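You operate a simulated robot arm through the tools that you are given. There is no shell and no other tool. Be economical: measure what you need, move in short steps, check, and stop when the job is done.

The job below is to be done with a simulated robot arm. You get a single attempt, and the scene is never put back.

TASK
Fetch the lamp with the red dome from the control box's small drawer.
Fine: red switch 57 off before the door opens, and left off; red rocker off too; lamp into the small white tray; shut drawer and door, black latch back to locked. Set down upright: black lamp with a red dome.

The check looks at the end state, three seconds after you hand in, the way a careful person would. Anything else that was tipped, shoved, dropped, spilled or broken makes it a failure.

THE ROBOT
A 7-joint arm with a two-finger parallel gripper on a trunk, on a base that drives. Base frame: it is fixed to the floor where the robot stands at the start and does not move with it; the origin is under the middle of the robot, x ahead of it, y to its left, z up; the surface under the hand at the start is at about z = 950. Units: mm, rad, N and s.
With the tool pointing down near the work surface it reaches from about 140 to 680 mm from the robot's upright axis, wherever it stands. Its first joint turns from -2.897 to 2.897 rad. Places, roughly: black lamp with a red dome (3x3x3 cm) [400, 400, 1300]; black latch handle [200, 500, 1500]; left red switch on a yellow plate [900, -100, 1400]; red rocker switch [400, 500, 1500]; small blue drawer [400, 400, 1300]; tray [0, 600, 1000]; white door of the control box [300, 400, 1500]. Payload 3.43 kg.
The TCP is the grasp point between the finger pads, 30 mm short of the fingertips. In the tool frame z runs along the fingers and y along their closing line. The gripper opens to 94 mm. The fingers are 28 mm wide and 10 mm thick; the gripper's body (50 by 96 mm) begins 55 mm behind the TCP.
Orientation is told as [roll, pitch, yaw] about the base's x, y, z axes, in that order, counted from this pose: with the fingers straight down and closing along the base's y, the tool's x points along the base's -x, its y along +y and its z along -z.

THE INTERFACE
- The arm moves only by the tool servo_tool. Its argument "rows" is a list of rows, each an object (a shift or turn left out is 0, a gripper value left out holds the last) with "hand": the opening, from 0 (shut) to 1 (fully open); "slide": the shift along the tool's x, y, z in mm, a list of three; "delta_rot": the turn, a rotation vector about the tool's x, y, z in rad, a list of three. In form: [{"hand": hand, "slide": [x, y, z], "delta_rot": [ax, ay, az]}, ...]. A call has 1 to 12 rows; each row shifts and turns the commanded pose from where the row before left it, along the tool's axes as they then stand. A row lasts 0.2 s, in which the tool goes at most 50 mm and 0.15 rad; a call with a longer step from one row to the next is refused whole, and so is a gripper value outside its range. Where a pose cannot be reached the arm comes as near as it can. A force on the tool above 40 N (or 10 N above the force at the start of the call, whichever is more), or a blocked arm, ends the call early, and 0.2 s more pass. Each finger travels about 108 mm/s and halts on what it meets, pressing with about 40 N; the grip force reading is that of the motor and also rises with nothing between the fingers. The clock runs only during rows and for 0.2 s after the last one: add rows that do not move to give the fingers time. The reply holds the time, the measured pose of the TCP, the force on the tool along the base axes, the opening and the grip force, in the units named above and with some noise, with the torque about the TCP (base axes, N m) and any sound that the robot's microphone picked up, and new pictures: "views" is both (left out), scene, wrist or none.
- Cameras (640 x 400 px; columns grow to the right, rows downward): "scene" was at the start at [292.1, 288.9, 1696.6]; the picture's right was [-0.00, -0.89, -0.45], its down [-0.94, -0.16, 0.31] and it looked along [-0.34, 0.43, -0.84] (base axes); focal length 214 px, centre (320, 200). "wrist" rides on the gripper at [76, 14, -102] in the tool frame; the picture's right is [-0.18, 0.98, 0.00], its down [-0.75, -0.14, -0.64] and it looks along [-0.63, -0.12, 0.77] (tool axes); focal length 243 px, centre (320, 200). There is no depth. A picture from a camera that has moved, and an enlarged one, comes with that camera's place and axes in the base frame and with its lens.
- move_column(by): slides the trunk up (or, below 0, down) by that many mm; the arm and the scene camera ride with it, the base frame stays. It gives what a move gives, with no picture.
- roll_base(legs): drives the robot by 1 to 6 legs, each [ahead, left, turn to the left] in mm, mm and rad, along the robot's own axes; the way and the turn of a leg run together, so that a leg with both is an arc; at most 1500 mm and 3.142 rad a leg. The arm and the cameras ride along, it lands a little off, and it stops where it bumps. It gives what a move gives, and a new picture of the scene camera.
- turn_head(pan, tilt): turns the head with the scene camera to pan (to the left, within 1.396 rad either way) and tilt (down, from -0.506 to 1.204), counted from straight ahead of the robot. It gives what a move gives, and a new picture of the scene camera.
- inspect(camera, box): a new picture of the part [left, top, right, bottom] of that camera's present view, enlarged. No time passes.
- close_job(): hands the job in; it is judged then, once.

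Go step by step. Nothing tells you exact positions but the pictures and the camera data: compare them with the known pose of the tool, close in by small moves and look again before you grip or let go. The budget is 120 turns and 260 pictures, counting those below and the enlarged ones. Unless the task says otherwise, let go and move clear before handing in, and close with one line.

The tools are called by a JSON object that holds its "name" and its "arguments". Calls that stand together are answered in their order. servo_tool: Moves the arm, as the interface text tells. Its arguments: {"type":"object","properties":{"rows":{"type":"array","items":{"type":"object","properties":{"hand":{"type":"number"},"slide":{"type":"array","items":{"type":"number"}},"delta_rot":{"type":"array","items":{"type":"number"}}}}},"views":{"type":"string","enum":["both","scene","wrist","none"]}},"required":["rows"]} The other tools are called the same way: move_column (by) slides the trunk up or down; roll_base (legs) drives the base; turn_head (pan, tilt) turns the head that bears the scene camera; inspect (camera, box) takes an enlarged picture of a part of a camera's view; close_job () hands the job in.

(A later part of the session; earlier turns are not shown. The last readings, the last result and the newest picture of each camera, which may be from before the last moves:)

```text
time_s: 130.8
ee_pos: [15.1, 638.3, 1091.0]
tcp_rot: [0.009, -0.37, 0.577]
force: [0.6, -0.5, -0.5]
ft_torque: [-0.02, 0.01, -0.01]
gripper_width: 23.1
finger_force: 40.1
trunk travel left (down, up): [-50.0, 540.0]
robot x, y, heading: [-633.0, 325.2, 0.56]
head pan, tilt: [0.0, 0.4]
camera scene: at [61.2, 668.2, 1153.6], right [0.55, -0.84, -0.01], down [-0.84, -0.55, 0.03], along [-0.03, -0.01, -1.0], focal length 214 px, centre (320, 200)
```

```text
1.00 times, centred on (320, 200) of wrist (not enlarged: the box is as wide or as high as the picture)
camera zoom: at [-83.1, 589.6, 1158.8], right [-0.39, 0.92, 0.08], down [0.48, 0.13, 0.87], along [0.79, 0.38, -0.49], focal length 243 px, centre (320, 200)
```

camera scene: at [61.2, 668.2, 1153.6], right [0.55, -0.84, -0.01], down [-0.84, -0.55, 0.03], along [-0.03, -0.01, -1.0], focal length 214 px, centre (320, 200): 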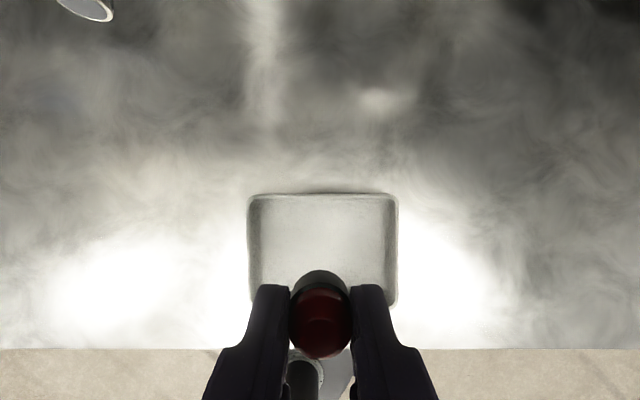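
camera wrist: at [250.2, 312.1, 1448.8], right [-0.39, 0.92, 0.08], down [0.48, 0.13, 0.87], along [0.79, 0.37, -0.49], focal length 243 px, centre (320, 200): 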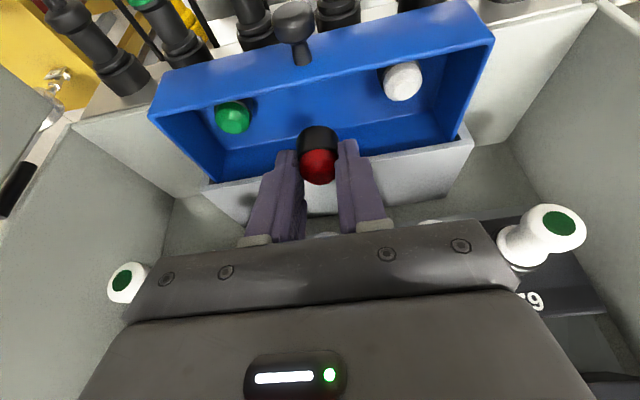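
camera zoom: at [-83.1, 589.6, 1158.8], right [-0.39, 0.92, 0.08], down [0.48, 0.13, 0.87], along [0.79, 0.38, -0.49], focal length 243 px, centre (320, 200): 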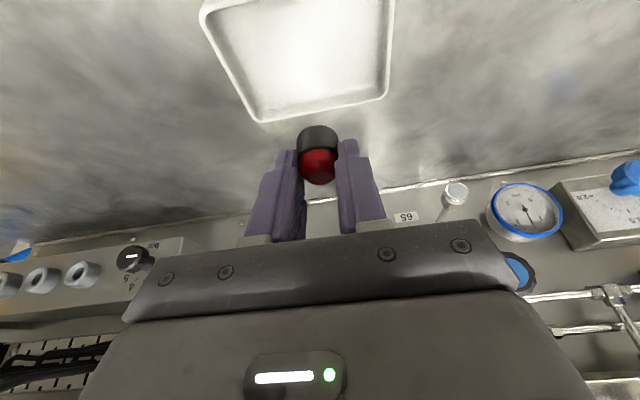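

The lamp is nearly centred over the tray (within 8 mm). Lowering: the rest of the column travel, then small arm steps down until contact.

{"name": "move_column", "arguments": {"by": -50}}

{"name": "servo_tool", "arguments": {"rows": [{"slide": [7, 0, 9.3]}, {"slide": [4, 0, 9.3]}, {"slide": [3.6, 0, 9.3]}, {}], "views": "both"}}

```text
time_s: 131.7
ee_pos: [14.2, 638.0, 1041.1]
tcp_rot: [0.011, -0.369, 0.576]
force: [0.0, -0.1, 0.1]
ft_torque: [0.02, 0.02, 0.0]
gripper_width: 23.1
finger_force: 40.1
trunk travel left (down, up): [0.0, 590.0]
robot x, y, heading: [-639.2, 325.1, 0.561]
head pan, tilt: [0.0, 0.4]
```

```text
time_s: 132.7
ee_pos: [10.8, 635.3, 1010.5]
tcp_rot: [0.01, -0.37, 0.576]
force: [-1.1, 0.7, 0.8]
ft_torque: [0.03, -0.03, -0.02]
gripper_width: 23.1
finger_force: 39.8
trunk travel left (down, up): [0.0, 590.0]
robot x, y, heading: [-638.9, 325.7, 0.563]
head pan, tilt: [0.0, 0.4]
camera scene: at [56.4, 665.9, 1072.3], right [0.55, -0.84, -0.01], down [-0.84, -0.55, 0.03], along [-0.03, -0.01, -1.0], focal length 214 px, centre (320, 200)
camera wrist: at [-87.8, 587.4, 1077.5], right [-0.39, 0.92, 0.08], down [0.48, 0.13, 0.87], along [0.79, 0.38, -0.49], focal length 243 px, centre (320, 200)
```

scene: 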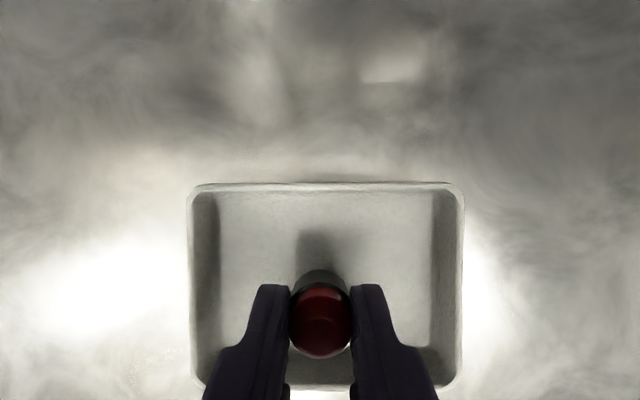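
wrist: 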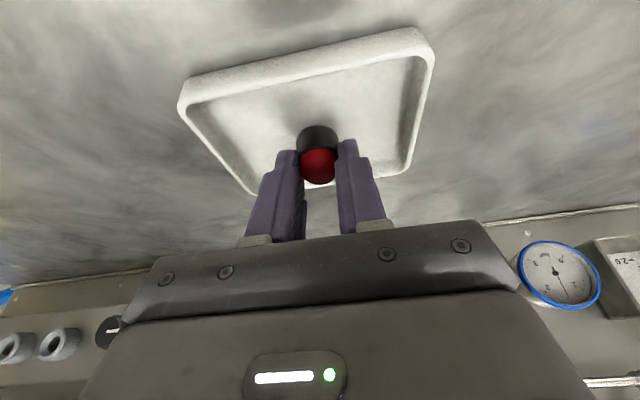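

{"name": "servo_tool", "arguments": {"rows": [{"slide": [-3, 0, 6]}, {"slide": [2, 0, 5.6]}, {"slide": [1.1, 0, 2.8]}, {"slide": [0.8, 0, 1.9]}, {"slide": [0.8, 0, 1.9]}, {"slide": [0.8, 0, 1.9]}, {}], "views": "both"}}

```text
time_s: 134.3
ee_pos: [15.2, 639.2, 992.1]
tcp_rot: [0.008, -0.374, 0.576]
force: [8.3, 2.8, 28.6]
ft_torque: [0.13, -0.41, 0.01]
gripper_width: 23.3
finger_force: 40.2
trunk travel left (down, up): [0.0, 590.0]
robot x, y, heading: [-632.6, 320.1, 0.558]
head pan, tilt: [0.0, 0.4]
camera scene: at [60.9, 668.5, 1056.2], right [0.55, -0.84, -0.01], down [-0.84, -0.55, 0.02], along [-0.02, -0.01, -1.0], focal length 214 px, centre (320, 200)
camera wrist: at [-83.5, 590.0, 1060.5], right [-0.39, 0.92, 0.08], down [0.47, 0.13, 0.87], along [0.79, 0.38, -0.48], focal length 243 px, centre (320, 200)
```

scene: 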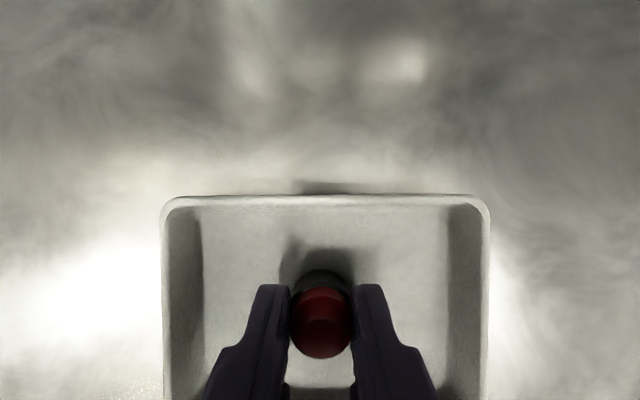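
wrist: 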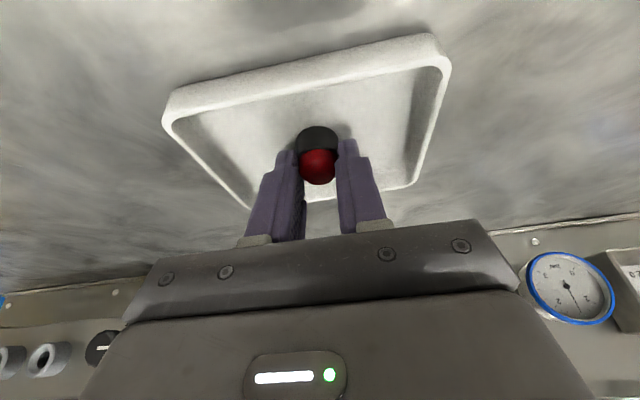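

Contact with the tray floor. I'll relieve 1 mm, open, and withdraw along the tool axis.

{"name": "servo_tool", "arguments": {"rows": [{"slide": [-0.4, 0, -1]}, {"hand": 0.3}, {"hand": 0.45}, {"hand": 0.55}, {}, {"slide": [0, 0, -15]}, {"slide": [0, 0, -25]}, {"slide": [0, 0, -30]}, {"slide": [0, 0, -30]}, {}], "views": "both"}}

```text
time_s: 136.5
ee_pos: [-14.4, 618.0, 1084.2]
tcp_rot: [0.01, -0.37, 0.575]
force: [0.1, -0.2, 0.1]
ft_torque: [-0.02, 0.0, -0.01]
gripper_width: 51.9
finger_force: 0.1
trunk travel left (down, up): [0.0, 590.0]
robot x, y, heading: [-638.5, 320.0, 0.56]
head pan, tilt: [0.0, 0.4]
camera scene: at [32.0, 647.3, 1146.9], right [0.55, -0.84, -0.01], down [-0.84, -0.55, 0.03], along [-0.03, -0.01, -1.0], focal length 214 px, centre (320, 200)
camera wrist: at [-112.2, 568.8, 1152.1], right [-0.39, 0.92, 0.08], down [0.48, 0.13, 0.87], along [0.79, 0.38, -0.49], focal length 243 px, centre (320, 200)
```

scene: 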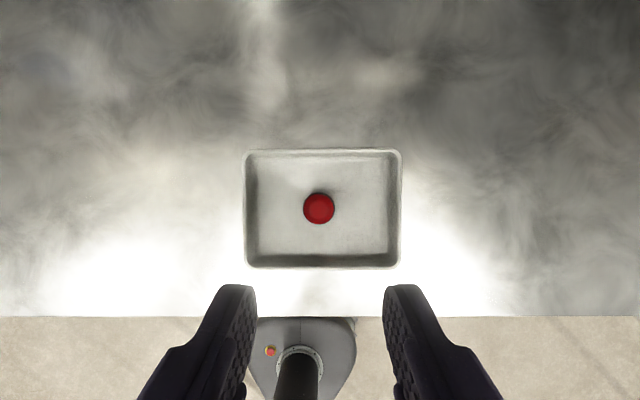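
wrist: 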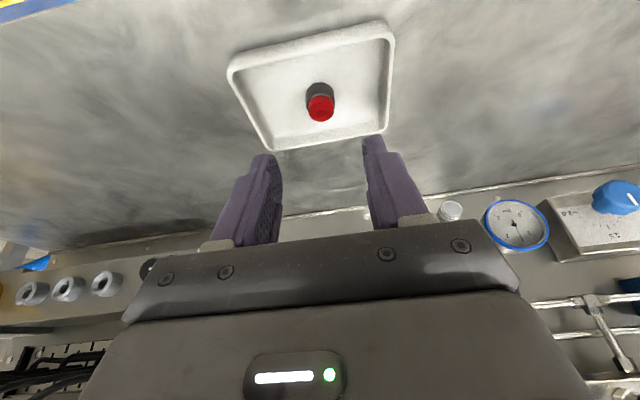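

The red-domed lamp stands upright in the tray. Now I'll raise the column, drive back to the box and close the drawer.

{"name": "move_column", "arguments": {"by": 300}}

{"name": "servo_tool", "arguments": {"rows": [{"delta_rot": [0, -0.14, 0], "hand": 0.0}, {"delta_rot": [0, -0.14, 0]}, {"delta_rot": [0, -0.14, 0]}, {"delta_rot": [0, -0.14, 0]}, {"delta_rot": [0, -0.14, 0]}, {"delta_rot": [0, -0.1, 0]}, {}], "views": "none"}}

{"name": "roll_base", "arguments": {"legs": [[0, -385, 0], [60, 0, 0]]}}

{"name": "inspect", "arguments": {"camera": "wrist", "box": [0, 0, 640, 400]}}

```text
time_s: 139.5
ee_pos: [-13.7, 617.9, 1382.8]
tcp_rot: [0.011, -0.37, 0.576]
force: [-0.4, 0.0, 0.1]
ft_torque: [0.0, 0.0, -0.03]
gripper_width: 51.6
finger_force: 0.0
trunk travel left (down, up): [-300.0, 290.0]
robot x, y, heading: [-637.5, 321.4, 0.562]
head pan, tilt: [0.0, 0.4]
```

```text
time_s: 141.1
ee_pos: [-15.1, 617.3, 1383.2]
tcp_rot: [0.026, -1.172, 0.558]
force: [-0.2, 0.4, -0.4]
ft_torque: [-0.03, 0.02, -0.01]
gripper_width: 0.2
finger_force: 32.5
trunk travel left (down, up): [-300.0, 290.0]
robot x, y, heading: [-634.7, 324.0, 0.562]
head pan, tilt: [0.0, 0.4]
```

```text
time_s: 144.1
ee_pos: [240.5, 334.8, 1383.2]
tcp_rot: [0.023, -1.168, 0.569]
force: [0.5, 0.3, -0.9]
ft_torque: [0.02, 0.0, 0.02]
gripper_width: 0.0
finger_force: 33.1
trunk travel left (down, up): [-300.0, 290.0]
robot x, y, heading: [-380.5, 28.1, 0.573]
head pan, tilt: [0.0, 0.4]
camera scene: at [236.6, 331.0, 1466.0], right [0.56, -0.83, -0.01], down [-0.6, -0.4, -0.7], along [0.57, 0.39, -0.72], focal length 214 px, centre (320, 200)
```

scene: 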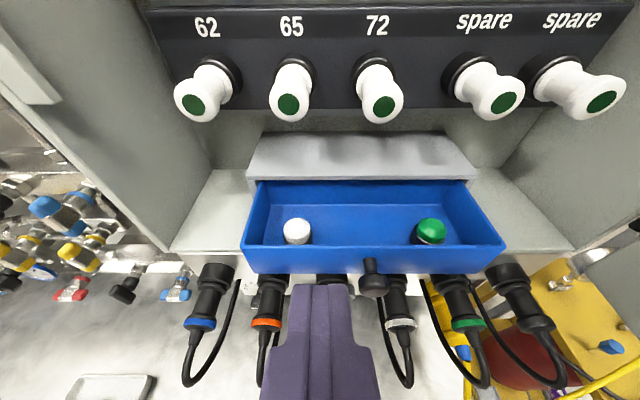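

```text
1.00 times, centred on (320, 200) of wrist (not enlarged: the box is as wide or as high as the picture)
camera zoom: at [129.4, 276.5, 1352.6], right [-0.49, 0.85, 0.18], down [-0.16, -0.29, 0.94], along [0.86, 0.43, 0.28], focal length 243 px, centre (320, 200)
```

zoom: 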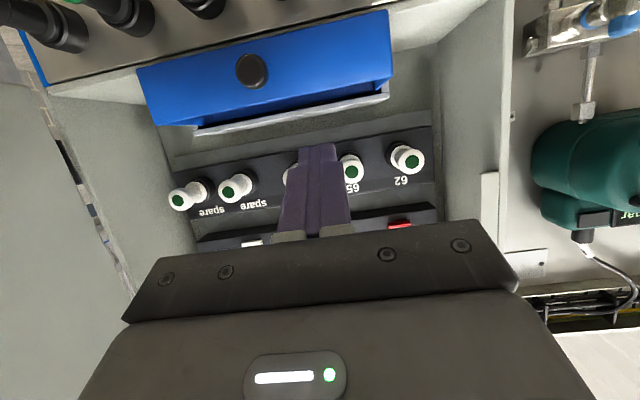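

The knob is about 56 mm ahead, 40 mm right and 77 mm below. I'll line the closed fingertips up with it, then push the drawer shut.

{"name": "servo_tool", "arguments": {"rows": [{"slide": [20, -13, 6]}, {"slide": [20, -13, 9]}, {"slide": [20, -13, 9]}, {}], "views": "both"}}

```text
time_s: 145.1
ee_pos: [257.7, 300.3, 1318.9]
tcp_rot: [0.024, -1.171, 0.568]
force: [0.2, -0.8, -0.1]
ft_torque: [-0.02, 0.0, 0.01]
gripper_width: 0.2
finger_force: 33.1
trunk travel left (down, up): [-300.0, 290.0]
robot x, y, heading: [-376.7, 33.6, 0.576]
head pan, tilt: [0.0, 0.4]
camera scene: at [254.6, 296.2, 1402.4], right [0.56, -0.83, -0.01], down [-0.6, -0.39, -0.7], along [0.57, 0.39, -0.72], focal length 214 px, centre (320, 200)
camera wrist: at [147.6, 241.7, 1288.9], right [-0.49, 0.85, 0.18], down [-0.16, -0.29, 0.94], along [0.86, 0.43, 0.28], focal length 243 px, centre (320, 200)
```

scene: 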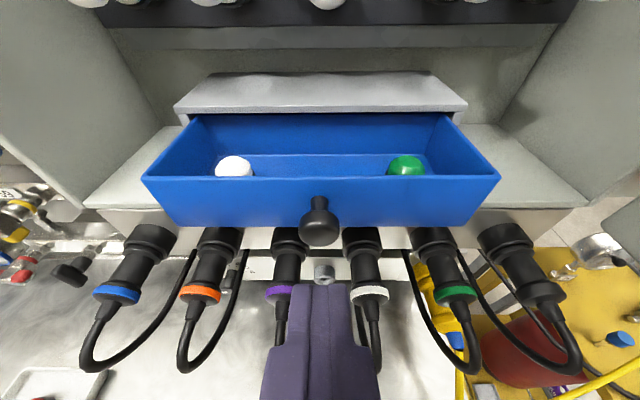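
wrist: 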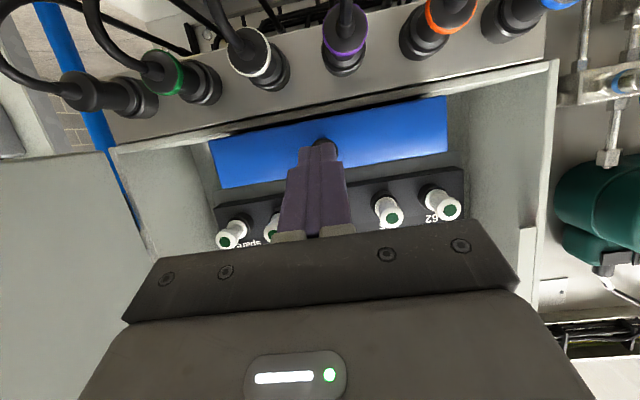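

Aligned with the knob. Pushing the drawer in gently.

{"name": "servo_tool", "arguments": {"rows": [{"slide": [-3.9, 0, 9.2]}, {"slide": [-3.9, 0, 9.2]}, {"slide": [-2.7, 0, 6.4]}, {"slide": [-2.7, 0, 6.4]}, {"slide": [-2.7, 0, 6.4]}, {"slide": [-2.7, 0, 6.4]}, {"slide": [-2.7, 0, 6.4]}, {"slide": [-2.7, 0, 6.4]}, {"slide": [-2.7, 0, 6.4]}, {"slide": [-2.7, 0, 6.4]}], "views": "both"}}

```text
time_s: 147.3
ee_pos: [321.5, 343.5, 1317.9]
tcp_rot: [0.026, -1.17, 0.567]
force: [0.1, -0.1, 0.1]
ft_torque: [0.0, -0.02, 0.0]
gripper_width: 0.0
finger_force: 33.1
trunk travel left (down, up): [-300.0, 290.0]
robot x, y, heading: [-382.1, 33.4, 0.572]
head pan, tilt: [0.0, 0.4]
camera scene: at [318.4, 340.4, 1401.4], right [0.56, -0.83, -0.01], down [-0.6, -0.39, -0.7], along [0.57, 0.39, -0.72], focal length 214 px, centre (320, 200)
camera wrist: at [211.2, 286.0, 1288.0], right [-0.49, 0.85, 0.18], down [-0.16, -0.29, 0.94], along [0.86, 0.43, 0.28], focal length 243 px, centre (320, 200)
```

scene: 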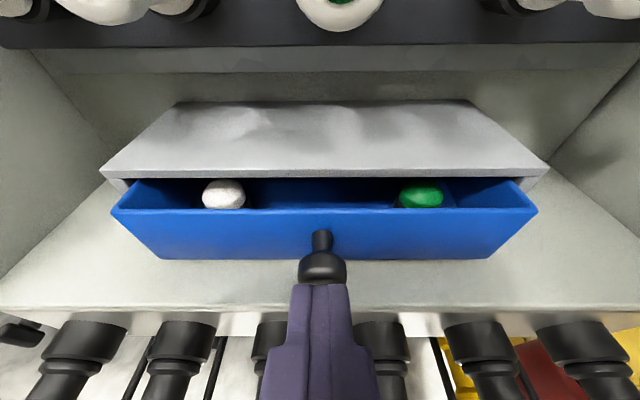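
wrist: 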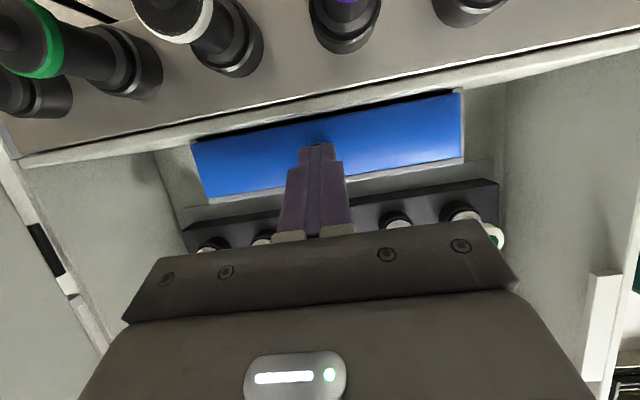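

{"name": "servo_tool", "arguments": {"rows": [{"slide": [-2, 0, 4.6]}, {"slide": [-2, 0, 4.6]}, {"slide": [-2, 0, 4.6]}, {"slide": [-1.6, 0, 3.7]}, {"slide": [-1.6, 0, 3.7]}, {"slide": [-1.2, 0, 2.8]}, {"slide": [-1.2, 0, 2.8]}, {"slide": [-0.8, 0, 1.9]}], "views": "scene"}}

```text
time_s: 148.8
ee_pos: [338.0, 353.3, 1322.0]
tcp_rot: [0.02, -1.172, 0.568]
force: [-27.4, -12.3, 6.6]
ft_torque: [0.0, -0.03, 0.2]
gripper_width: 0.2
finger_force: 32.8
trunk travel left (down, up): [-300.0, 290.0]
robot x, y, heading: [-380.6, 31.0, 0.568]
head pan, tilt: [0.0, 0.4]
stopped in row 7: the force on the tool passed its limit at 42 N (the readings are from after the stop); the commanded pose is now the measured one
camera scene: at [333.9, 348.8, 1405.4], right [0.56, -0.83, -0.01], down [-0.6, -0.39, -0.7], along [0.58, 0.39, -0.72], focal length 214 px, centre (320, 200)
```

scene: 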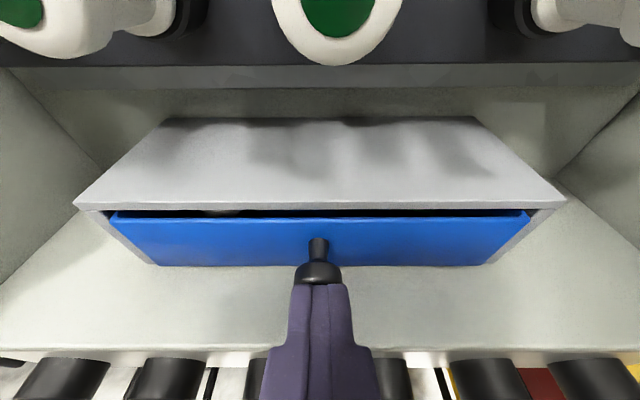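

The drawer is shut. Now I'll back away and look at the open door on the right.

{"name": "servo_tool", "arguments": {"rows": [{"slide": [8, 0, -18]}, {"slide": [-10, 0, -25]}, {"slide": [-30, 0, -15]}, {"slide": [-30, 0, -10]}, {}], "views": "none"}}

{"name": "roll_base", "arguments": {"legs": [[-150, 0, 0]]}}

{"name": "turn_head", "arguments": {"pan": -0.5, "tilt": 0.1}}

```text
time_s: 149.9
ee_pos: [312.5, 333.4, 1402.1]
tcp_rot: [0.024, -1.168, 0.567]
force: [-0.1, 0.0, 0.2]
ft_torque: [0.01, -0.01, 0.01]
gripper_width: 0.0
finger_force: 32.5
trunk travel left (down, up): [-300.0, 290.0]
robot x, y, heading: [-377.2, 35.0, 0.575]
head pan, tilt: [0.0, 0.4]
```

```text
time_s: 151.3
ee_pos: [183.0, 249.0, 1402.2]
tcp_rot: [0.023, -1.169, 0.565]
force: [-0.2, -0.4, -0.6]
ft_torque: [0.0, -0.01, -0.01]
gripper_width: 0.0
finger_force: 33.1
trunk travel left (down, up): [-300.0, 290.0]
robot x, y, heading: [-511.5, -49.0, 0.569]
head pan, tilt: [0.0, 0.4]
camera scene: at [180.0, 244.9, 1486.2], right [0.55, -0.83, -0.01], down [-0.6, -0.39, -0.7], along [0.58, 0.39, -0.72], focal length 214 px, centre (320, 200)
```

scene: 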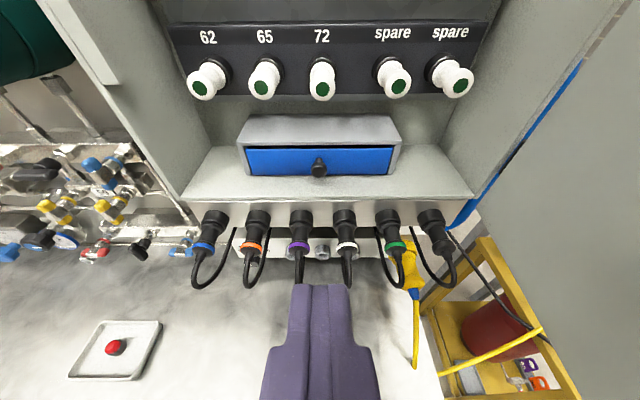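

```text
time_s: 152.3
ee_pos: [185.5, 248.1, 1402.3]
tcp_rot: [0.023, -1.167, 0.566]
force: [-0.4, -0.1, 0.5]
ft_torque: [-0.02, 0.01, 0.03]
gripper_width: 0.0
finger_force: 33.5
trunk travel left (down, up): [-300.0, 290.0]
robot x, y, heading: [-511.5, -50.8, 0.567]
head pan, tilt: [-0.499, 0.099]
camera scene: at [205.9, 208.9, 1515.2], right [0.12, -0.98, 0.18], down [-0.42, -0.21, -0.88], along [0.9, 0.03, -0.44], focal length 214 px, centre (320, 200)
```

scene: 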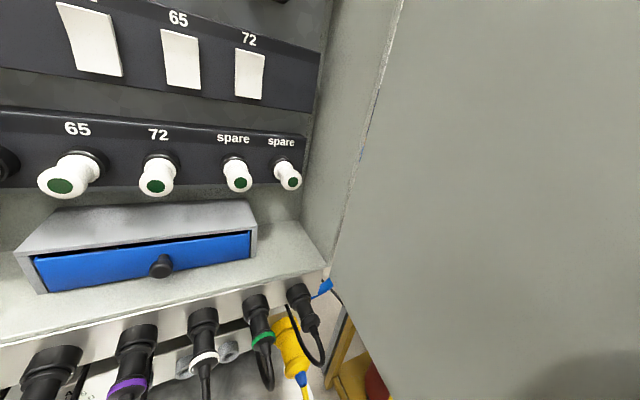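

The drawer is closed and the lamp sits in the tray. To close the door I'll go around its free edge: level and retract the arm, raise above the latch and move to the door's outer side.

{"name": "move_column", "arguments": {"by": 160}}

{"name": "servo_tool", "arguments": {"rows": [{"slide": [10, 0, -35], "delta_rot": [0, -0.1, 0]}, {"slide": [8, 0, -35], "delta_rot": [0, -0.1, 0]}, {"slide": [5, 0, -35], "delta_rot": [0, -0.1, 0]}, {"slide": [2, 0, -35], "delta_rot": [0, -0.1, 0]}, {"slide": [0, 0, -35]}, {"slide": [0, 0, -35]}, {"slide": [0, 0, -30]}, {}], "views": "none"}}

{"name": "turn_head", "arguments": {"pan": -0.5, "tilt": 0.3}}

```text
time_s: 154.1
ee_pos: [185.0, 249.8, 1561.5]
tcp_rot: [0.023, -1.169, 0.566]
force: [-0.8, 0.1, 0.1]
ft_torque: [0.01, -0.02, -0.01]
gripper_width: 0.0
finger_force: 32.7
trunk travel left (down, up): [-460.0, 130.0]
robot x, y, heading: [-508.8, -53.6, 0.57]
head pan, tilt: [-0.499, 0.099]
```

```text
time_s: 155.9
ee_pos: [-14.9, 118.8, 1569.7]
tcp_rot: [1.151, -1.561, -0.563]
force: [0.0, 0.8, -0.3]
ft_torque: [0.0, -0.02, 0.03]
gripper_width: 0.0
finger_force: 33.1
trunk travel left (down, up): [-460.0, 130.0]
robot x, y, heading: [-508.5, -51.7, 0.572]
head pan, tilt: [-0.499, 0.099]
```

```text
time_s: 156.6
ee_pos: [-15.1, 116.3, 1571.1]
tcp_rot: [1.287, -1.562, -0.699]
force: [0.9, -0.2, -0.3]
ft_torque: [0.0, -0.01, -0.03]
gripper_width: 0.0
finger_force: 33.2
trunk travel left (down, up): [-460.0, 130.0]
robot x, y, heading: [-508.4, -50.8, 0.571]
head pan, tilt: [-0.499, 0.3]
camera scene: at [-30.1, 52.1, 1654.1], right [0.09, -1.0, -0.01], down [-0.3, -0.02, -0.95], along [0.95, 0.09, -0.3], focal length 214 px, centre (320, 200)
```

scene: 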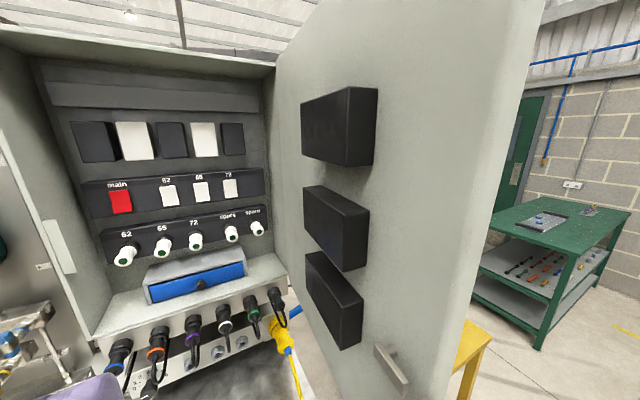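

The door's inner side is visible: the latch tongue is extended, so it must be turned back before closing. I'll back up some more and swing around to see the door's outer face.

{"name": "roll_base", "arguments": {"legs": [[-130, 0, 0], [0, -150, 0]]}}

{"name": "turn_head", "arguments": {"pan": 0, "tilt": 0.3}}

```text
time_s: 158.9
ee_pos: [-42.5, -87.8, 1570.2]
tcp_rot: [1.334, -1.559, -0.748]
force: [0.3, 0.1, 0.5]
ft_torque: [0.02, 0.0, 0.05]
gripper_width: 0.0
finger_force: 33.3
trunk travel left (down, up): [-460.0, 130.0]
robot x, y, heading: [-533.9, -247.0, 0.567]
head pan, tilt: [-0.499, 0.3]
camera scene: at [-57.5, -152.5, 1653.9], right [0.08, -1.0, -0.01], down [-0.3, -0.02, -0.95], along [0.95, 0.08, -0.3], focal length 214 px, centre (320, 200)
```

scene: 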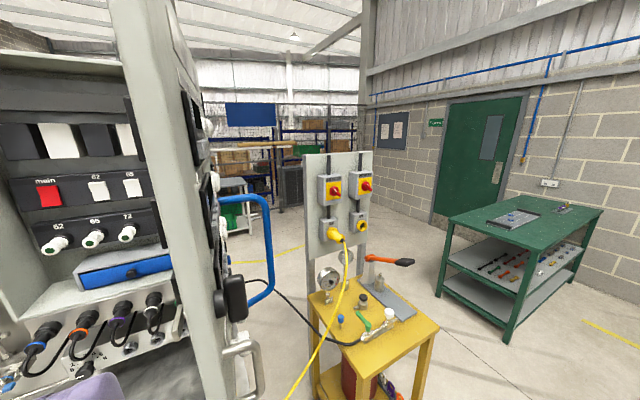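

```text
time_s: 159.8
ee_pos: [-42.8, -86.4, 1570.2]
tcp_rot: [1.29, -1.562, -0.705]
force: [-0.6, 0.0, -0.5]
ft_torque: [-0.02, 0.01, 0.02]
gripper_width: 0.0
finger_force: 33.3
trunk travel left (down, up): [-460.0, 130.0]
robot x, y, heading: [-538.5, -254.6, 0.567]
head pan, tilt: [0.0, 0.3]
camera scene: at [-73.5, -107.4, 1654.4], right [0.55, -0.83, -0.01], down [-0.25, -0.16, -0.95], along [0.8, 0.53, -0.3], focal length 214 px, centre (320, 200)
```

scene: 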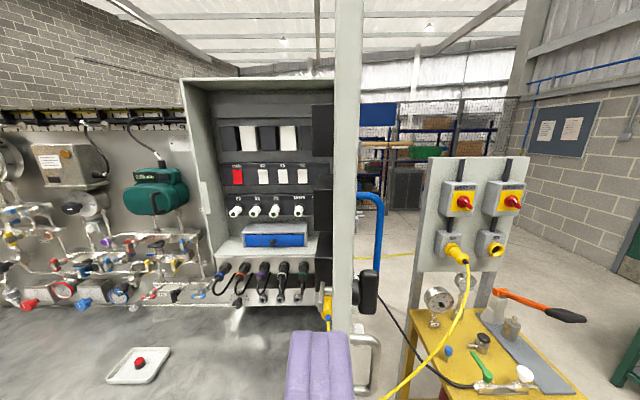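

The door is seen edge-on, about 145 mm ahead and slightly right, with handle and latch on its right. I'll move right around it, above the latch, and push it left.

{"name": "servo_tool", "arguments": {"rows": [{"slide": [0, -35, 0]}, {"slide": [0, -35, 0]}, {"slide": [0, -30, 10]}, {"slide": [0, 0, 40]}, {"slide": [0, 0, 40]}, {"slide": [0, 0, 40]}, {"slide": [0, 0, 40]}, {}], "views": "both"}}

```text
time_s: 161.6
ee_pos: [153.9, -77.6, 1566.8]
tcp_rot: [1.377, -1.562, -0.792]
force: [-0.4, -0.3, -0.4]
ft_torque: [0.01, 0.02, 0.0]
gripper_width: 0.1
finger_force: 33.1
trunk travel left (down, up): [-460.0, 130.0]
robot x, y, heading: [-540.0, -255.8, 0.563]
head pan, tilt: [0.0, 0.3]
camera scene: at [124.4, -96.4, 1650.6], right [0.55, -0.83, -0.01], down [-0.25, -0.16, -0.95], along [0.8, 0.53, -0.3], focal length 214 px, centre (320, 200)
camera wrist: at [60.1, -121.0, 1490.7], right [-0.54, 0.82, 0.19], down [-0.45, -0.48, 0.75], along [0.71, 0.32, 0.63], focal length 243 px, centre (320, 200)
```

scene: 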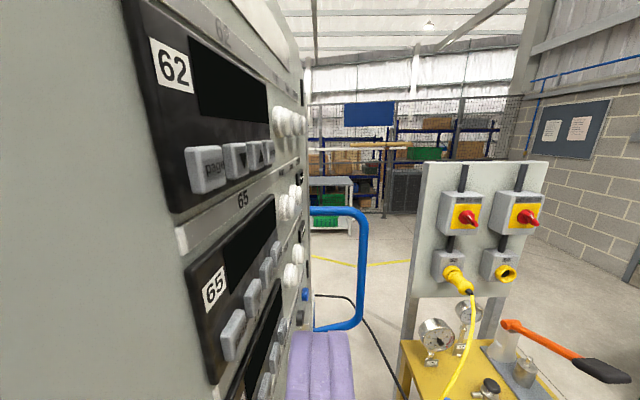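
wrist: 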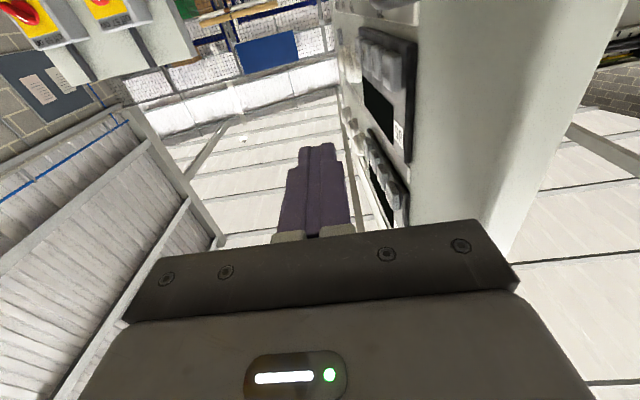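

On the outer side now. I'll back off 30 mm so that only the fingers touch the plain strip near the edge, then push left.

{"name": "servo_tool", "arguments": {"rows": [{"slide": [0, 0, -30]}, {"slide": [0, 15, 0]}, {"slide": [0, 15, 0]}, {"slide": [0, 15, 0]}, {"slide": [0, 14, 0]}, {"slide": [0, 14, 1]}, {"slide": [0, 14, 2]}, {"slide": [0, 14, 3]}, {"slide": [0, 14, 3]}, {"slide": [0, 14, 4]}, {"slide": [0, 14, 4]}], "views": "scene"}}

```text
time_s: 164.0
ee_pos: [62.7, 36.6, 1571.0]
tcp_rot: [1.285, -1.562, -0.698]
force: [-0.6, 0.1, 0.0]
ft_torque: [0.02, -0.02, -0.03]
gripper_width: 0.3
finger_force: 32.6
trunk travel left (down, up): [-460.0, 130.0]
robot x, y, heading: [-535.3, -251.0, 0.571]
head pan, tilt: [0.0, 0.3]
camera scene: at [33.3, 16.0, 1653.8], right [0.55, -0.83, -0.01], down [-0.25, -0.16, -0.95], along [0.79, 0.53, -0.3], focal length 214 px, centre (320, 200)
```

scene: 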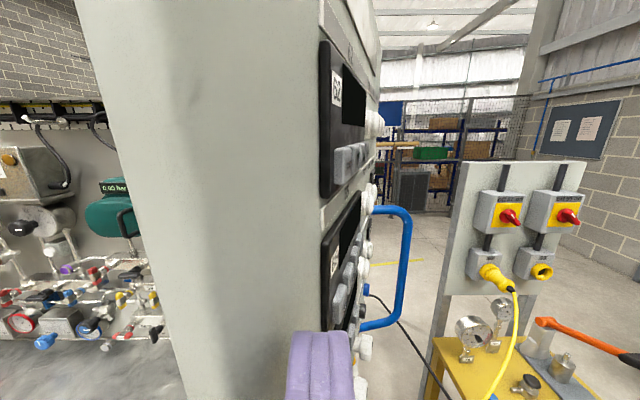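

{"name": "servo_tool", "arguments": {"rows": [{"slide": [0, 14, 5]}, {"slide": [0, 14, 6]}, {"slide": [0, 14, 6]}, {"slide": [0, 14, 7]}, {"slide": [0, 14, 7]}, {"slide": [0, 14, 8]}, {"slide": [0, 14, 8]}, {"slide": [0, 14, 9]}, {"slide": [0, 13, 9]}, {"slide": [0, 13, 10]}], "views": "scene"}}

```text
time_s: 166.2
ee_pos: [48.5, 191.6, 1571.4]
tcp_rot: [1.19, -1.562, -0.602]
force: [-0.2, 0.6, 0.5]
ft_torque: [0.02, -0.01, 0.0]
gripper_width: 0.0
finger_force: 33.2
trunk travel left (down, up): [-460.0, 130.0]
robot x, y, heading: [-540.0, -253.7, 0.568]
head pan, tilt: [0.0, 0.3]
camera scene: at [18.9, 171.8, 1655.6], right [0.55, -0.83, -0.01], down [-0.25, -0.16, -0.95], along [0.79, 0.53, -0.3], focal length 214 px, centre (320, 200)
```

scene: 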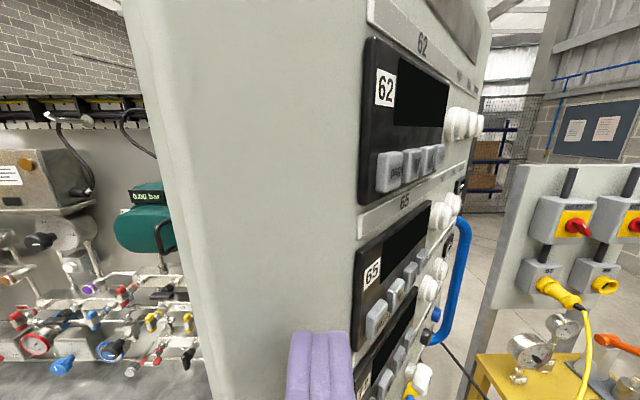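

{"name": "servo_tool", "arguments": {"rows": [{"slide": [0, 12, 8]}, {"slide": [0, 12, 8]}, {"slide": [0, 12, 9]}, {"slide": [0, 12, 9]}, {"slide": [0, 12, 10]}, {"slide": [0, 12, 10]}, {"slide": [0, 10, 10]}, {"slide": [0, 10, 10]}], "views": "scene"}}

```text
time_s: 168.0
ee_pos: [60.8, 310.4, 1571.8]
tcp_rot: [1.178, -1.564, -0.594]
force: [-0.5, -0.5, -0.6]
ft_torque: [-0.01, -0.03, -0.01]
gripper_width: 0.0
finger_force: 32.9
trunk travel left (down, up): [-460.0, 130.0]
robot x, y, heading: [-538.0, -253.4, 0.563]
head pan, tilt: [0.0, 0.3]
camera scene: at [31.9, 290.7, 1655.5], right [0.55, -0.83, -0.01], down [-0.25, -0.16, -0.95], along [0.79, 0.53, -0.3], focal length 214 px, centre (320, 200)
```

scene: 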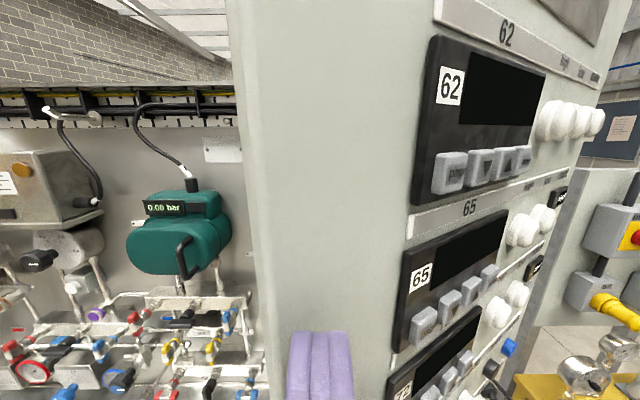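

The door is about 35° open. I'll push it a bit further using the base, leaving it ajar so that I can turn the latch first.

{"name": "roll_base", "arguments": {"legs": [[110, 60, 0]]}}

```text
time_s: 169.3
ee_pos: [121.2, 421.7, 1570.2]
tcp_rot: [1.09, -1.562, -0.505]
force: [0.3, -0.2, 0.1]
ft_torque: [0.0, 0.01, -0.02]
gripper_width: 0.0
finger_force: 33.3
trunk travel left (down, up): [-460.0, 130.0]
robot x, y, heading: [-476.9, -143.8, 0.565]
head pan, tilt: [0.0, 0.3]
camera scene: at [93.3, 401.8, 1654.7], right [0.55, -0.83, -0.01], down [-0.25, -0.16, -0.95], along [0.79, 0.53, -0.3], focal length 214 px, centre (320, 200)
```

scene: 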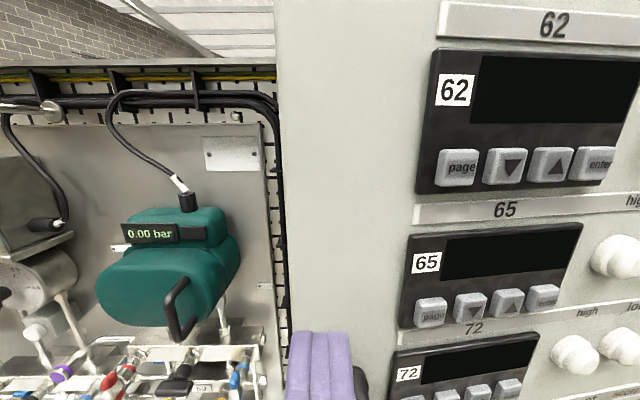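

The door is now only slightly ajar. I'll back off, lower to latch height and look.

{"name": "servo_tool", "arguments": {"rows": [{"slide": [0, 0, -40]}, {"slide": [0, -5, -40]}, {"slide": [0, -15, -40]}, {"slide": [0, -15, -20], "hand": 0.6}, {}], "views": "none"}}

{"name": "move_column", "arguments": {"by": -100}}

{"name": "turn_head", "arguments": {"pan": 0, "tilt": 0.35}}

{"name": "inspect", "arguments": {"camera": "wrist", "box": [0, 0, 640, 400]}}

```text
time_s: 170.5
ee_pos: [23.7, 314.7, 1572.0]
tcp_rot: [1.267, -1.561, -0.677]
force: [0.1, -0.2, -0.3]
ft_torque: [-0.01, 0.02, -0.02]
gripper_width: 56.5
finger_force: 0.0
trunk travel left (down, up): [-460.0, 130.0]
robot x, y, heading: [-476.0, -141.1, 0.569]
head pan, tilt: [0.0, 0.3]
```

```text
time_s: 171.8
ee_pos: [24.6, 313.6, 1471.5]
tcp_rot: [1.276, -1.563, -0.692]
force: [0.1, 1.0, 0.3]
ft_torque: [-0.01, 0.01, -0.01]
gripper_width: 56.6
finger_force: 0.1
trunk travel left (down, up): [-360.0, 230.0]
robot x, y, heading: [-475.2, -146.1, 0.575]
head pan, tilt: [0.0, 0.3]
```

```text
time_s: 172.4
ee_pos: [24.9, 313.2, 1470.5]
tcp_rot: [1.246, -1.562, -0.661]
force: [-0.3, -0.3, 0.0]
ft_torque: [-0.03, 0.0, -0.05]
gripper_width: 56.4
finger_force: 0.1
trunk travel left (down, up): [-360.0, 230.0]
robot x, y, heading: [-474.5, -141.0, 0.574]
head pan, tilt: [0.0, 0.351]
camera scene: at [-5.0, 293.0, 1550.4], right [0.55, -0.83, -0.01], down [-0.29, -0.18, -0.94], along [0.78, 0.52, -0.35], focal length 214 px, centre (320, 200)
```

scene: 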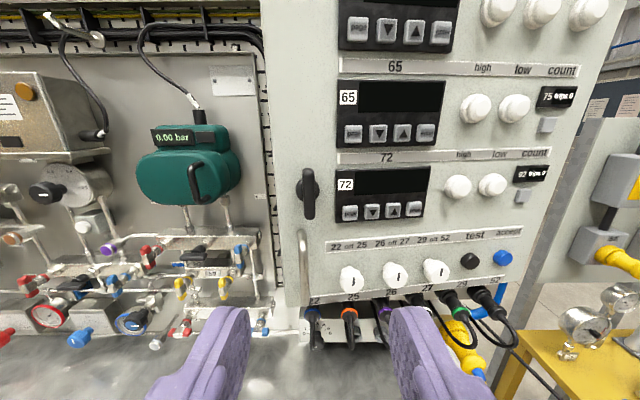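

```text
1.00 times, centred on (320, 200) of wrist (not enlarged: the box is as wide or as high as the picture)
camera zoom: at [-69.2, 268.2, 1395.3], right [-0.54, 0.82, 0.19], down [-0.45, -0.48, 0.75], along [0.71, 0.32, 0.63], focal length 243 px, centre (320, 200)
```

zoom: 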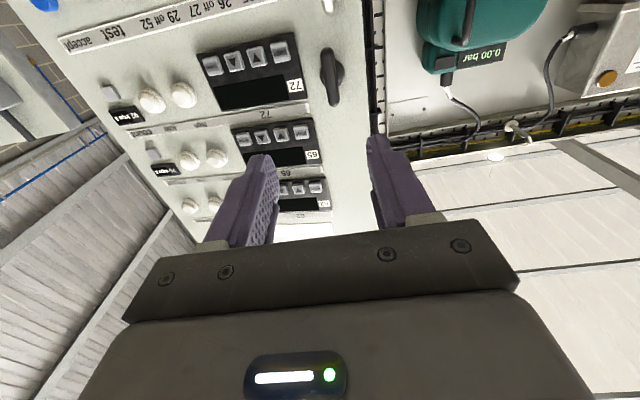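

The door is about 6° ajar with the latch 200 mm ahead, 14 mm left. I'll grip the latch bar again, stopping short of the boss.

{"name": "servo_tool", "arguments": {"rows": [{"slide": [2, 14, 30]}, {"slide": [0, 0, 40]}, {"slide": [0, 0, 40]}, {"slide": [0, 0, 25]}, {}], "views": "none"}}

{"name": "turn_head", "arguments": {"pan": 0, "tilt": 0.7}}

{"name": "inspect", "arguments": {"camera": "wrist", "box": [0, 0, 640, 400]}}

```text
time_s: 173.7
ee_pos: [132.8, 402.4, 1469.9]
tcp_rot: [1.239, -1.562, -0.654]
force: [-1.0, -0.2, 0.2]
ft_torque: [0.01, -0.02, -0.02]
gripper_width: 56.6
finger_force: 0.0
trunk travel left (down, up): [-360.0, 230.0]
robot x, y, heading: [-476.4, -146.0, 0.568]
head pan, tilt: [0.0, 0.351]
```

```text
time_s: 174.5
ee_pos: [132.5, 400.9, 1471.2]
tcp_rot: [1.245, -1.562, -0.66]
force: [1.1, 0.1, -0.1]
ft_torque: [0.03, -0.01, 0.0]
gripper_width: 56.4
finger_force: 0.1
trunk travel left (down, up): [-360.0, 230.0]
robot x, y, heading: [-477.8, -141.5, 0.571]
head pan, tilt: [0.0, 0.7]
camera scene: at [96.2, 376.2, 1518.8], right [0.55, -0.83, -0.01], down [-0.54, -0.35, -0.76], along [0.63, 0.43, -0.65], focal length 214 px, centre (320, 200)
```

scene: 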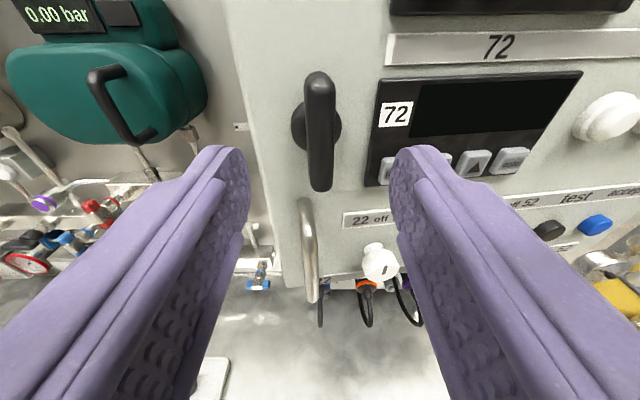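

```text
1.00 times, centred on (320, 200) of wrist (not enlarged: the box is as wide or as high as the picture)
camera zoom: at [39.0, 355.7, 1395.0], right [-0.54, 0.82, 0.19], down [-0.45, -0.48, 0.75], along [0.71, 0.32, 0.63], focal length 243 px, centre (320, 200)
```

zoom: 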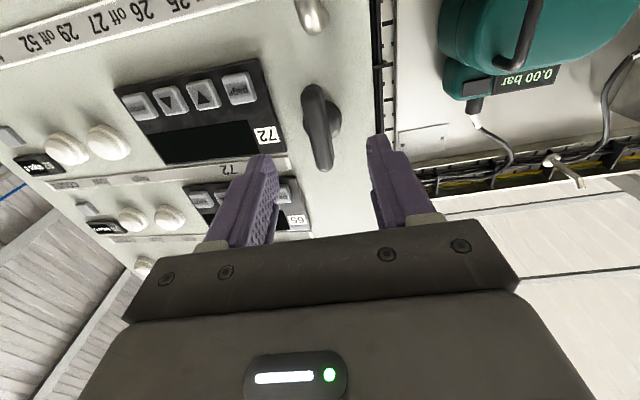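

{"name": "servo_tool", "arguments": {"rows": [{"slide": [2, 0, 16]}, {"slide": [0, 0, 16]}, {"hand": 0.0}, {}, {}, {}], "views": "scene"}}

```text
time_s: 175.9
ee_pos: [158.8, 417.6, 1467.8]
tcp_rot: [1.207, -1.562, -0.623]
force: [1.3, -0.4, 2.0]
ft_torque: [-1.09, -0.5, 0.36]
gripper_width: 14.7
finger_force: 45.3
trunk travel left (down, up): [-360.0, 230.0]
robot x, y, heading: [-477.2, -145.2, 0.568]
head pan, tilt: [0.0, 0.7]
camera scene: at [122.6, 392.7, 1515.2], right [0.55, -0.83, -0.01], down [-0.54, -0.35, -0.76], along [0.63, 0.43, -0.65], focal length 214 px, centre (320, 200)
```

scene: 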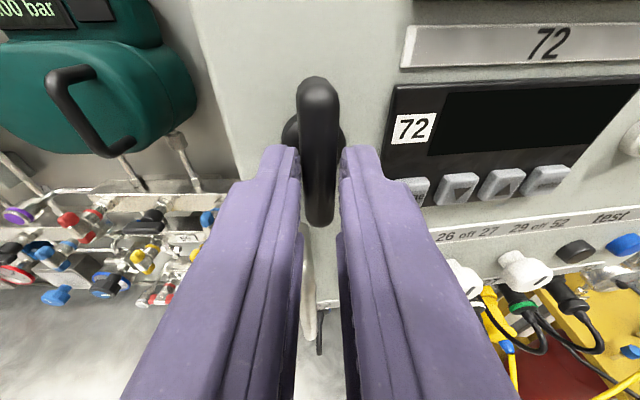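

The bar is gripped. Twisting counter-clockwise 90° to retract the tongue.

{"name": "servo_tool", "arguments": {"rows": [{"delta_rot": [0, 0, -0.13]}, {"delta_rot": [0, 0, -0.13]}, {"delta_rot": [0, 0, -0.13]}, {"delta_rot": [0, 0, -0.13]}, {"delta_rot": [0, 0, -0.13]}, {"delta_rot": [0, 0, -0.13]}, {"delta_rot": [0, 0, -0.13]}, {"delta_rot": [0, 0, -0.13]}, {"delta_rot": [0, 0, -0.13]}, {"delta_rot": [0, 0, -0.13]}, {"delta_rot": [0, 0, -0.13]}, {"delta_rot": [0, 0, -0.13]}], "views": "scene"}}

```text
time_s: 178.5
ee_pos: [157.1, 415.7, 1467.9]
tcp_rot: [-1.569, -0.018, 2.153]
force: [5.8, -5.2, 9.1]
ft_torque: [0.25, -0.28, -0.04]
gripper_width: 13.4
finger_force: 44.5
trunk travel left (down, up): [-360.0, 230.0]
robot x, y, heading: [-477.3, -143.9, 0.565]
head pan, tilt: [0.0, 0.7]
camera scene: at [95.2, 429.2, 1470.4], right [0.01, -0.01, 1.0], down [-0.12, -0.99, -0.01], along [0.99, -0.12, -0.01], focal length 214 px, centre (320, 200)
```

scene: 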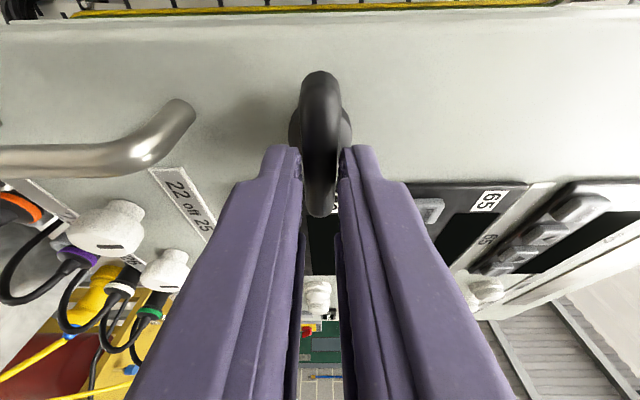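

The latch followed to horizontal. Still holding it, I'll now push the door shut along its arc.

{"name": "servo_tool", "arguments": {"rows": [{"slide": [-1.3, 0, 8], "delta_rot": [0, 0.02, 0]}, {"slide": [-1.3, 0, 8], "delta_rot": [0, 0.02, 0]}, {"slide": [-1.3, 0, 8], "delta_rot": [0, 0.02, 0]}, {"slide": [-1.3, 0, 8], "delta_rot": [0, 0.02, 0]}, {"slide": [-1.3, 0, 8], "delta_rot": [0, 0.02, 0]}, {"slide": [-1.2, 0, 6], "delta_rot": [0, 0.015, 0]}, {"slide": [-1, 0, 5], "delta_rot": [0, 0.01, 0]}, {"slide": [0, 0, 4]}, {"slide": [0, 0, 3]}], "views": "scene"}}

```text
time_s: 180.5
ee_pos: [193.4, 453.1, 1468.1]
tcp_rot: [-1.568, -0.019, 2.035]
force: [-31.0, -12.7, -4.6]
ft_torque: [-0.05, 0.13, 0.26]
gripper_width: 13.8
finger_force: 45.2
trunk travel left (down, up): [-360.0, 230.0]
robot x, y, heading: [-474.3, -142.3, 0.568]
head pan, tilt: [0.0, 0.7]
camera scene: at [133.7, 474.6, 1470.5], right [0.01, -0.02, 1.0], down [-0.23, -0.97, -0.01], along [0.97, -0.23, -0.01], focal length 214 px, centre (320, 200)
```

scene: 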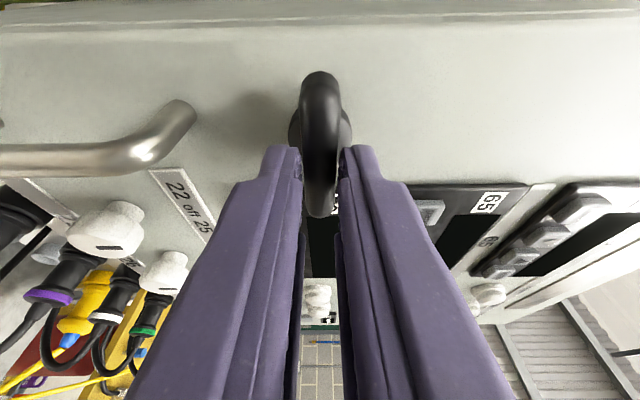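

Contact force suggests the door is shut; one more small push, then I'll twist the latch back to locked while holding pressure.

{"name": "servo_tool", "arguments": {"rows": [{"slide": [0, 0, 4]}, {"slide": [0, 0, 4]}, {}], "views": "none"}}

{"name": "servo_tool", "arguments": {"rows": [{"delta_rot": [0, 0, 0.13]}, {"delta_rot": [0, 0, 0.13]}, {"delta_rot": [0, 0, 0.13]}, {"delta_rot": [0, 0, 0.13]}, {"delta_rot": [0, 0, 0.13]}, {"delta_rot": [0, 0, 0.13]}, {"delta_rot": [0, 0, 0.13]}, {"delta_rot": [0, 0, 0.13]}, {"delta_rot": [0, 0, 0.13]}, {"delta_rot": [0, 0, 0.13]}, {"delta_rot": [0, 0, 0.13]}, {"delta_rot": [0, 0, 0.13]}], "views": "scene"}}

```text
time_s: 180.8
ee_pos: [193.9, 452.6, 1468.4]
tcp_rot: [-1.568, -0.017, 2.035]
force: [-27.2, -17.1, -2.2]
ft_torque: [0.02, 0.0, 0.01]
gripper_width: 14.0
finger_force: 45.0
trunk travel left (down, up): [-360.0, 230.0]
robot x, y, heading: [-477.1, -140.8, 0.572]
head pan, tilt: [0.0, 0.7]
stopped in row 1: the force on the tool passed its limit at 46 N (the readings are from after the stop); the commanded pose is now the measured one
```

```text
time_s: 183.4
ee_pos: [196.0, 456.1, 1466.1]
tcp_rot: [0.762, -1.565, -0.299]
force: [-22.8, -2.6, 5.5]
ft_torque: [-1.36, 0.03, 0.63]
gripper_width: 14.8
finger_force: 44.6
trunk travel left (down, up): [-360.0, 230.0]
robot x, y, heading: [-472.9, -148.1, 0.57]
head pan, tilt: [0.0, 0.7]
camera scene: at [157.0, 435.6, 1514.3], right [0.45, -0.89, -0.01], down [-0.58, -0.29, -0.76], along [0.68, 0.34, -0.65], focal length 214 px, centre (320, 200)
```

scene: 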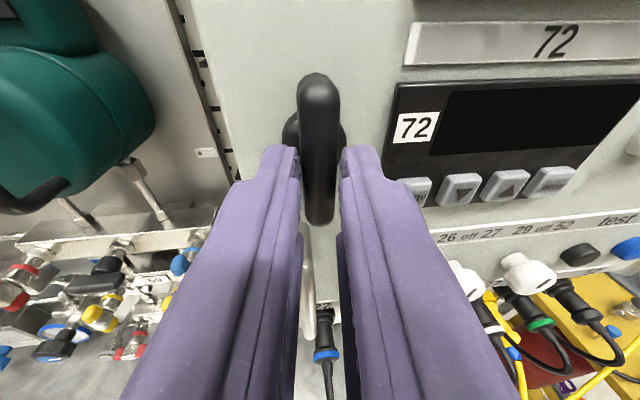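

The latch is upright with the stop felt. I'll tug back gently to test that the door is really locked.

{"name": "servo_tool", "arguments": {"rows": [{"slide": [0, 0, -5]}, {"slide": [0, 0, -5]}, {"slide": [0, 0, -4]}, {}], "views": "none"}}

```text
time_s: 184.1
ee_pos: [194.0, 454.2, 1465.1]
tcp_rot: [0.988, -1.564, -0.522]
force: [7.4, 8.8, 1.9]
ft_torque: [-1.08, 0.02, 0.53]
gripper_width: 15.1
finger_force: 44.7
trunk travel left (down, up): [-360.0, 230.0]
robot x, y, heading: [-473.6, -144.4, 0.563]
head pan, tilt: [0.0, 0.7]
stopped in row 3: the force on the tool passed its limit at 41 N (the readings are from after the stop); the commanded pose is now the measured one
```

It holds firmly: the door is locked. Now release and back straight out, then check everything.

{"name": "servo_tool", "arguments": {"rows": [{"hand": 0.6}, {}, {}, {"slide": [0, 0, -30]}, {"slide": [0, 0, -40]}, {"slide": [0, 0, -40]}, {"slide": [0, 0, -40]}, {}], "views": "none"}}

{"name": "roll_base", "arguments": {"legs": [[-120, 0, 0]]}}

{"name": "turn_head", "arguments": {"pan": 0, "tilt": 0.35}}

```text
time_s: 185.9
ee_pos: [58.5, 383.5, 1469.1]
tcp_rot: [1.209, -1.563, -0.743]
force: [-0.5, -0.6, -0.3]
ft_torque: [0.01, -0.01, 0.01]
gripper_width: 56.6
finger_force: 0.0
trunk travel left (down, up): [-360.0, 230.0]
robot x, y, heading: [-475.0, -142.3, 0.568]
head pan, tilt: [0.0, 0.7]
```

```text
time_s: 187.2
ee_pos: [-41.2, 321.0, 1471.5]
tcp_rot: [1.523, -1.564, -1.056]
force: [-0.9, -0.6, 0.0]
ft_torque: [0.02, -0.03, 0.01]
gripper_width: 56.2
finger_force: 0.1
trunk travel left (down, up): [-360.0, 230.0]
robot x, y, heading: [-570.2, -206.7, 0.568]
head pan, tilt: [0.0, 0.7]
camera scene: at [-79.8, 301.0, 1518.6], right [0.45, -0.89, -0.01], down [-0.58, -0.28, -0.76], along [0.68, 0.35, -0.64], focal length 214 px, centre (320, 200)
```

scene: 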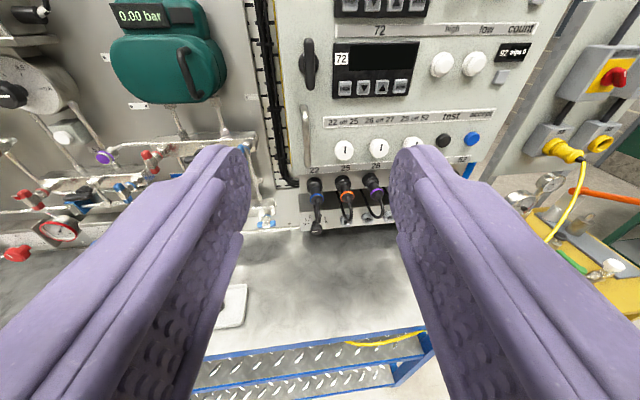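

```text
time_s: 188.0
ee_pos: [-39.4, 322.6, 1470.0]
tcp_rot: [1.325, -1.563, -0.861]
force: [-0.4, -0.6, 0.8]
ft_torque: [-0.03, -0.02, -0.01]
gripper_width: 56.6
finger_force: 0.1
trunk travel left (down, up): [-360.0, 230.0]
robot x, y, heading: [-569.6, -203.8, 0.568]
head pan, tilt: [0.0, 0.351]
camera scene: at [-70.9, 305.6, 1549.0], right [0.45, -0.89, -0.01], down [-0.31, -0.15, -0.94], along [0.84, 0.42, -0.35], focal length 214 px, centre (320, 200)
```

scene: 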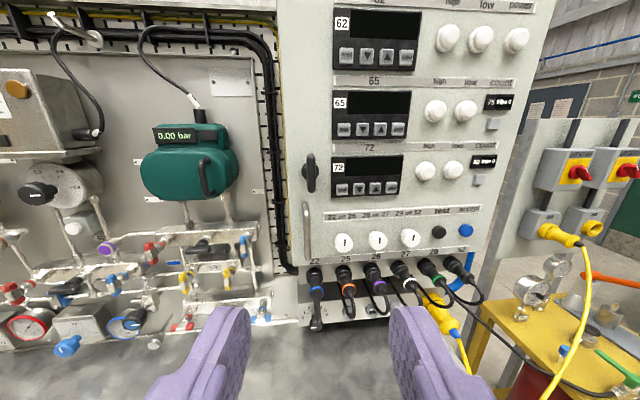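

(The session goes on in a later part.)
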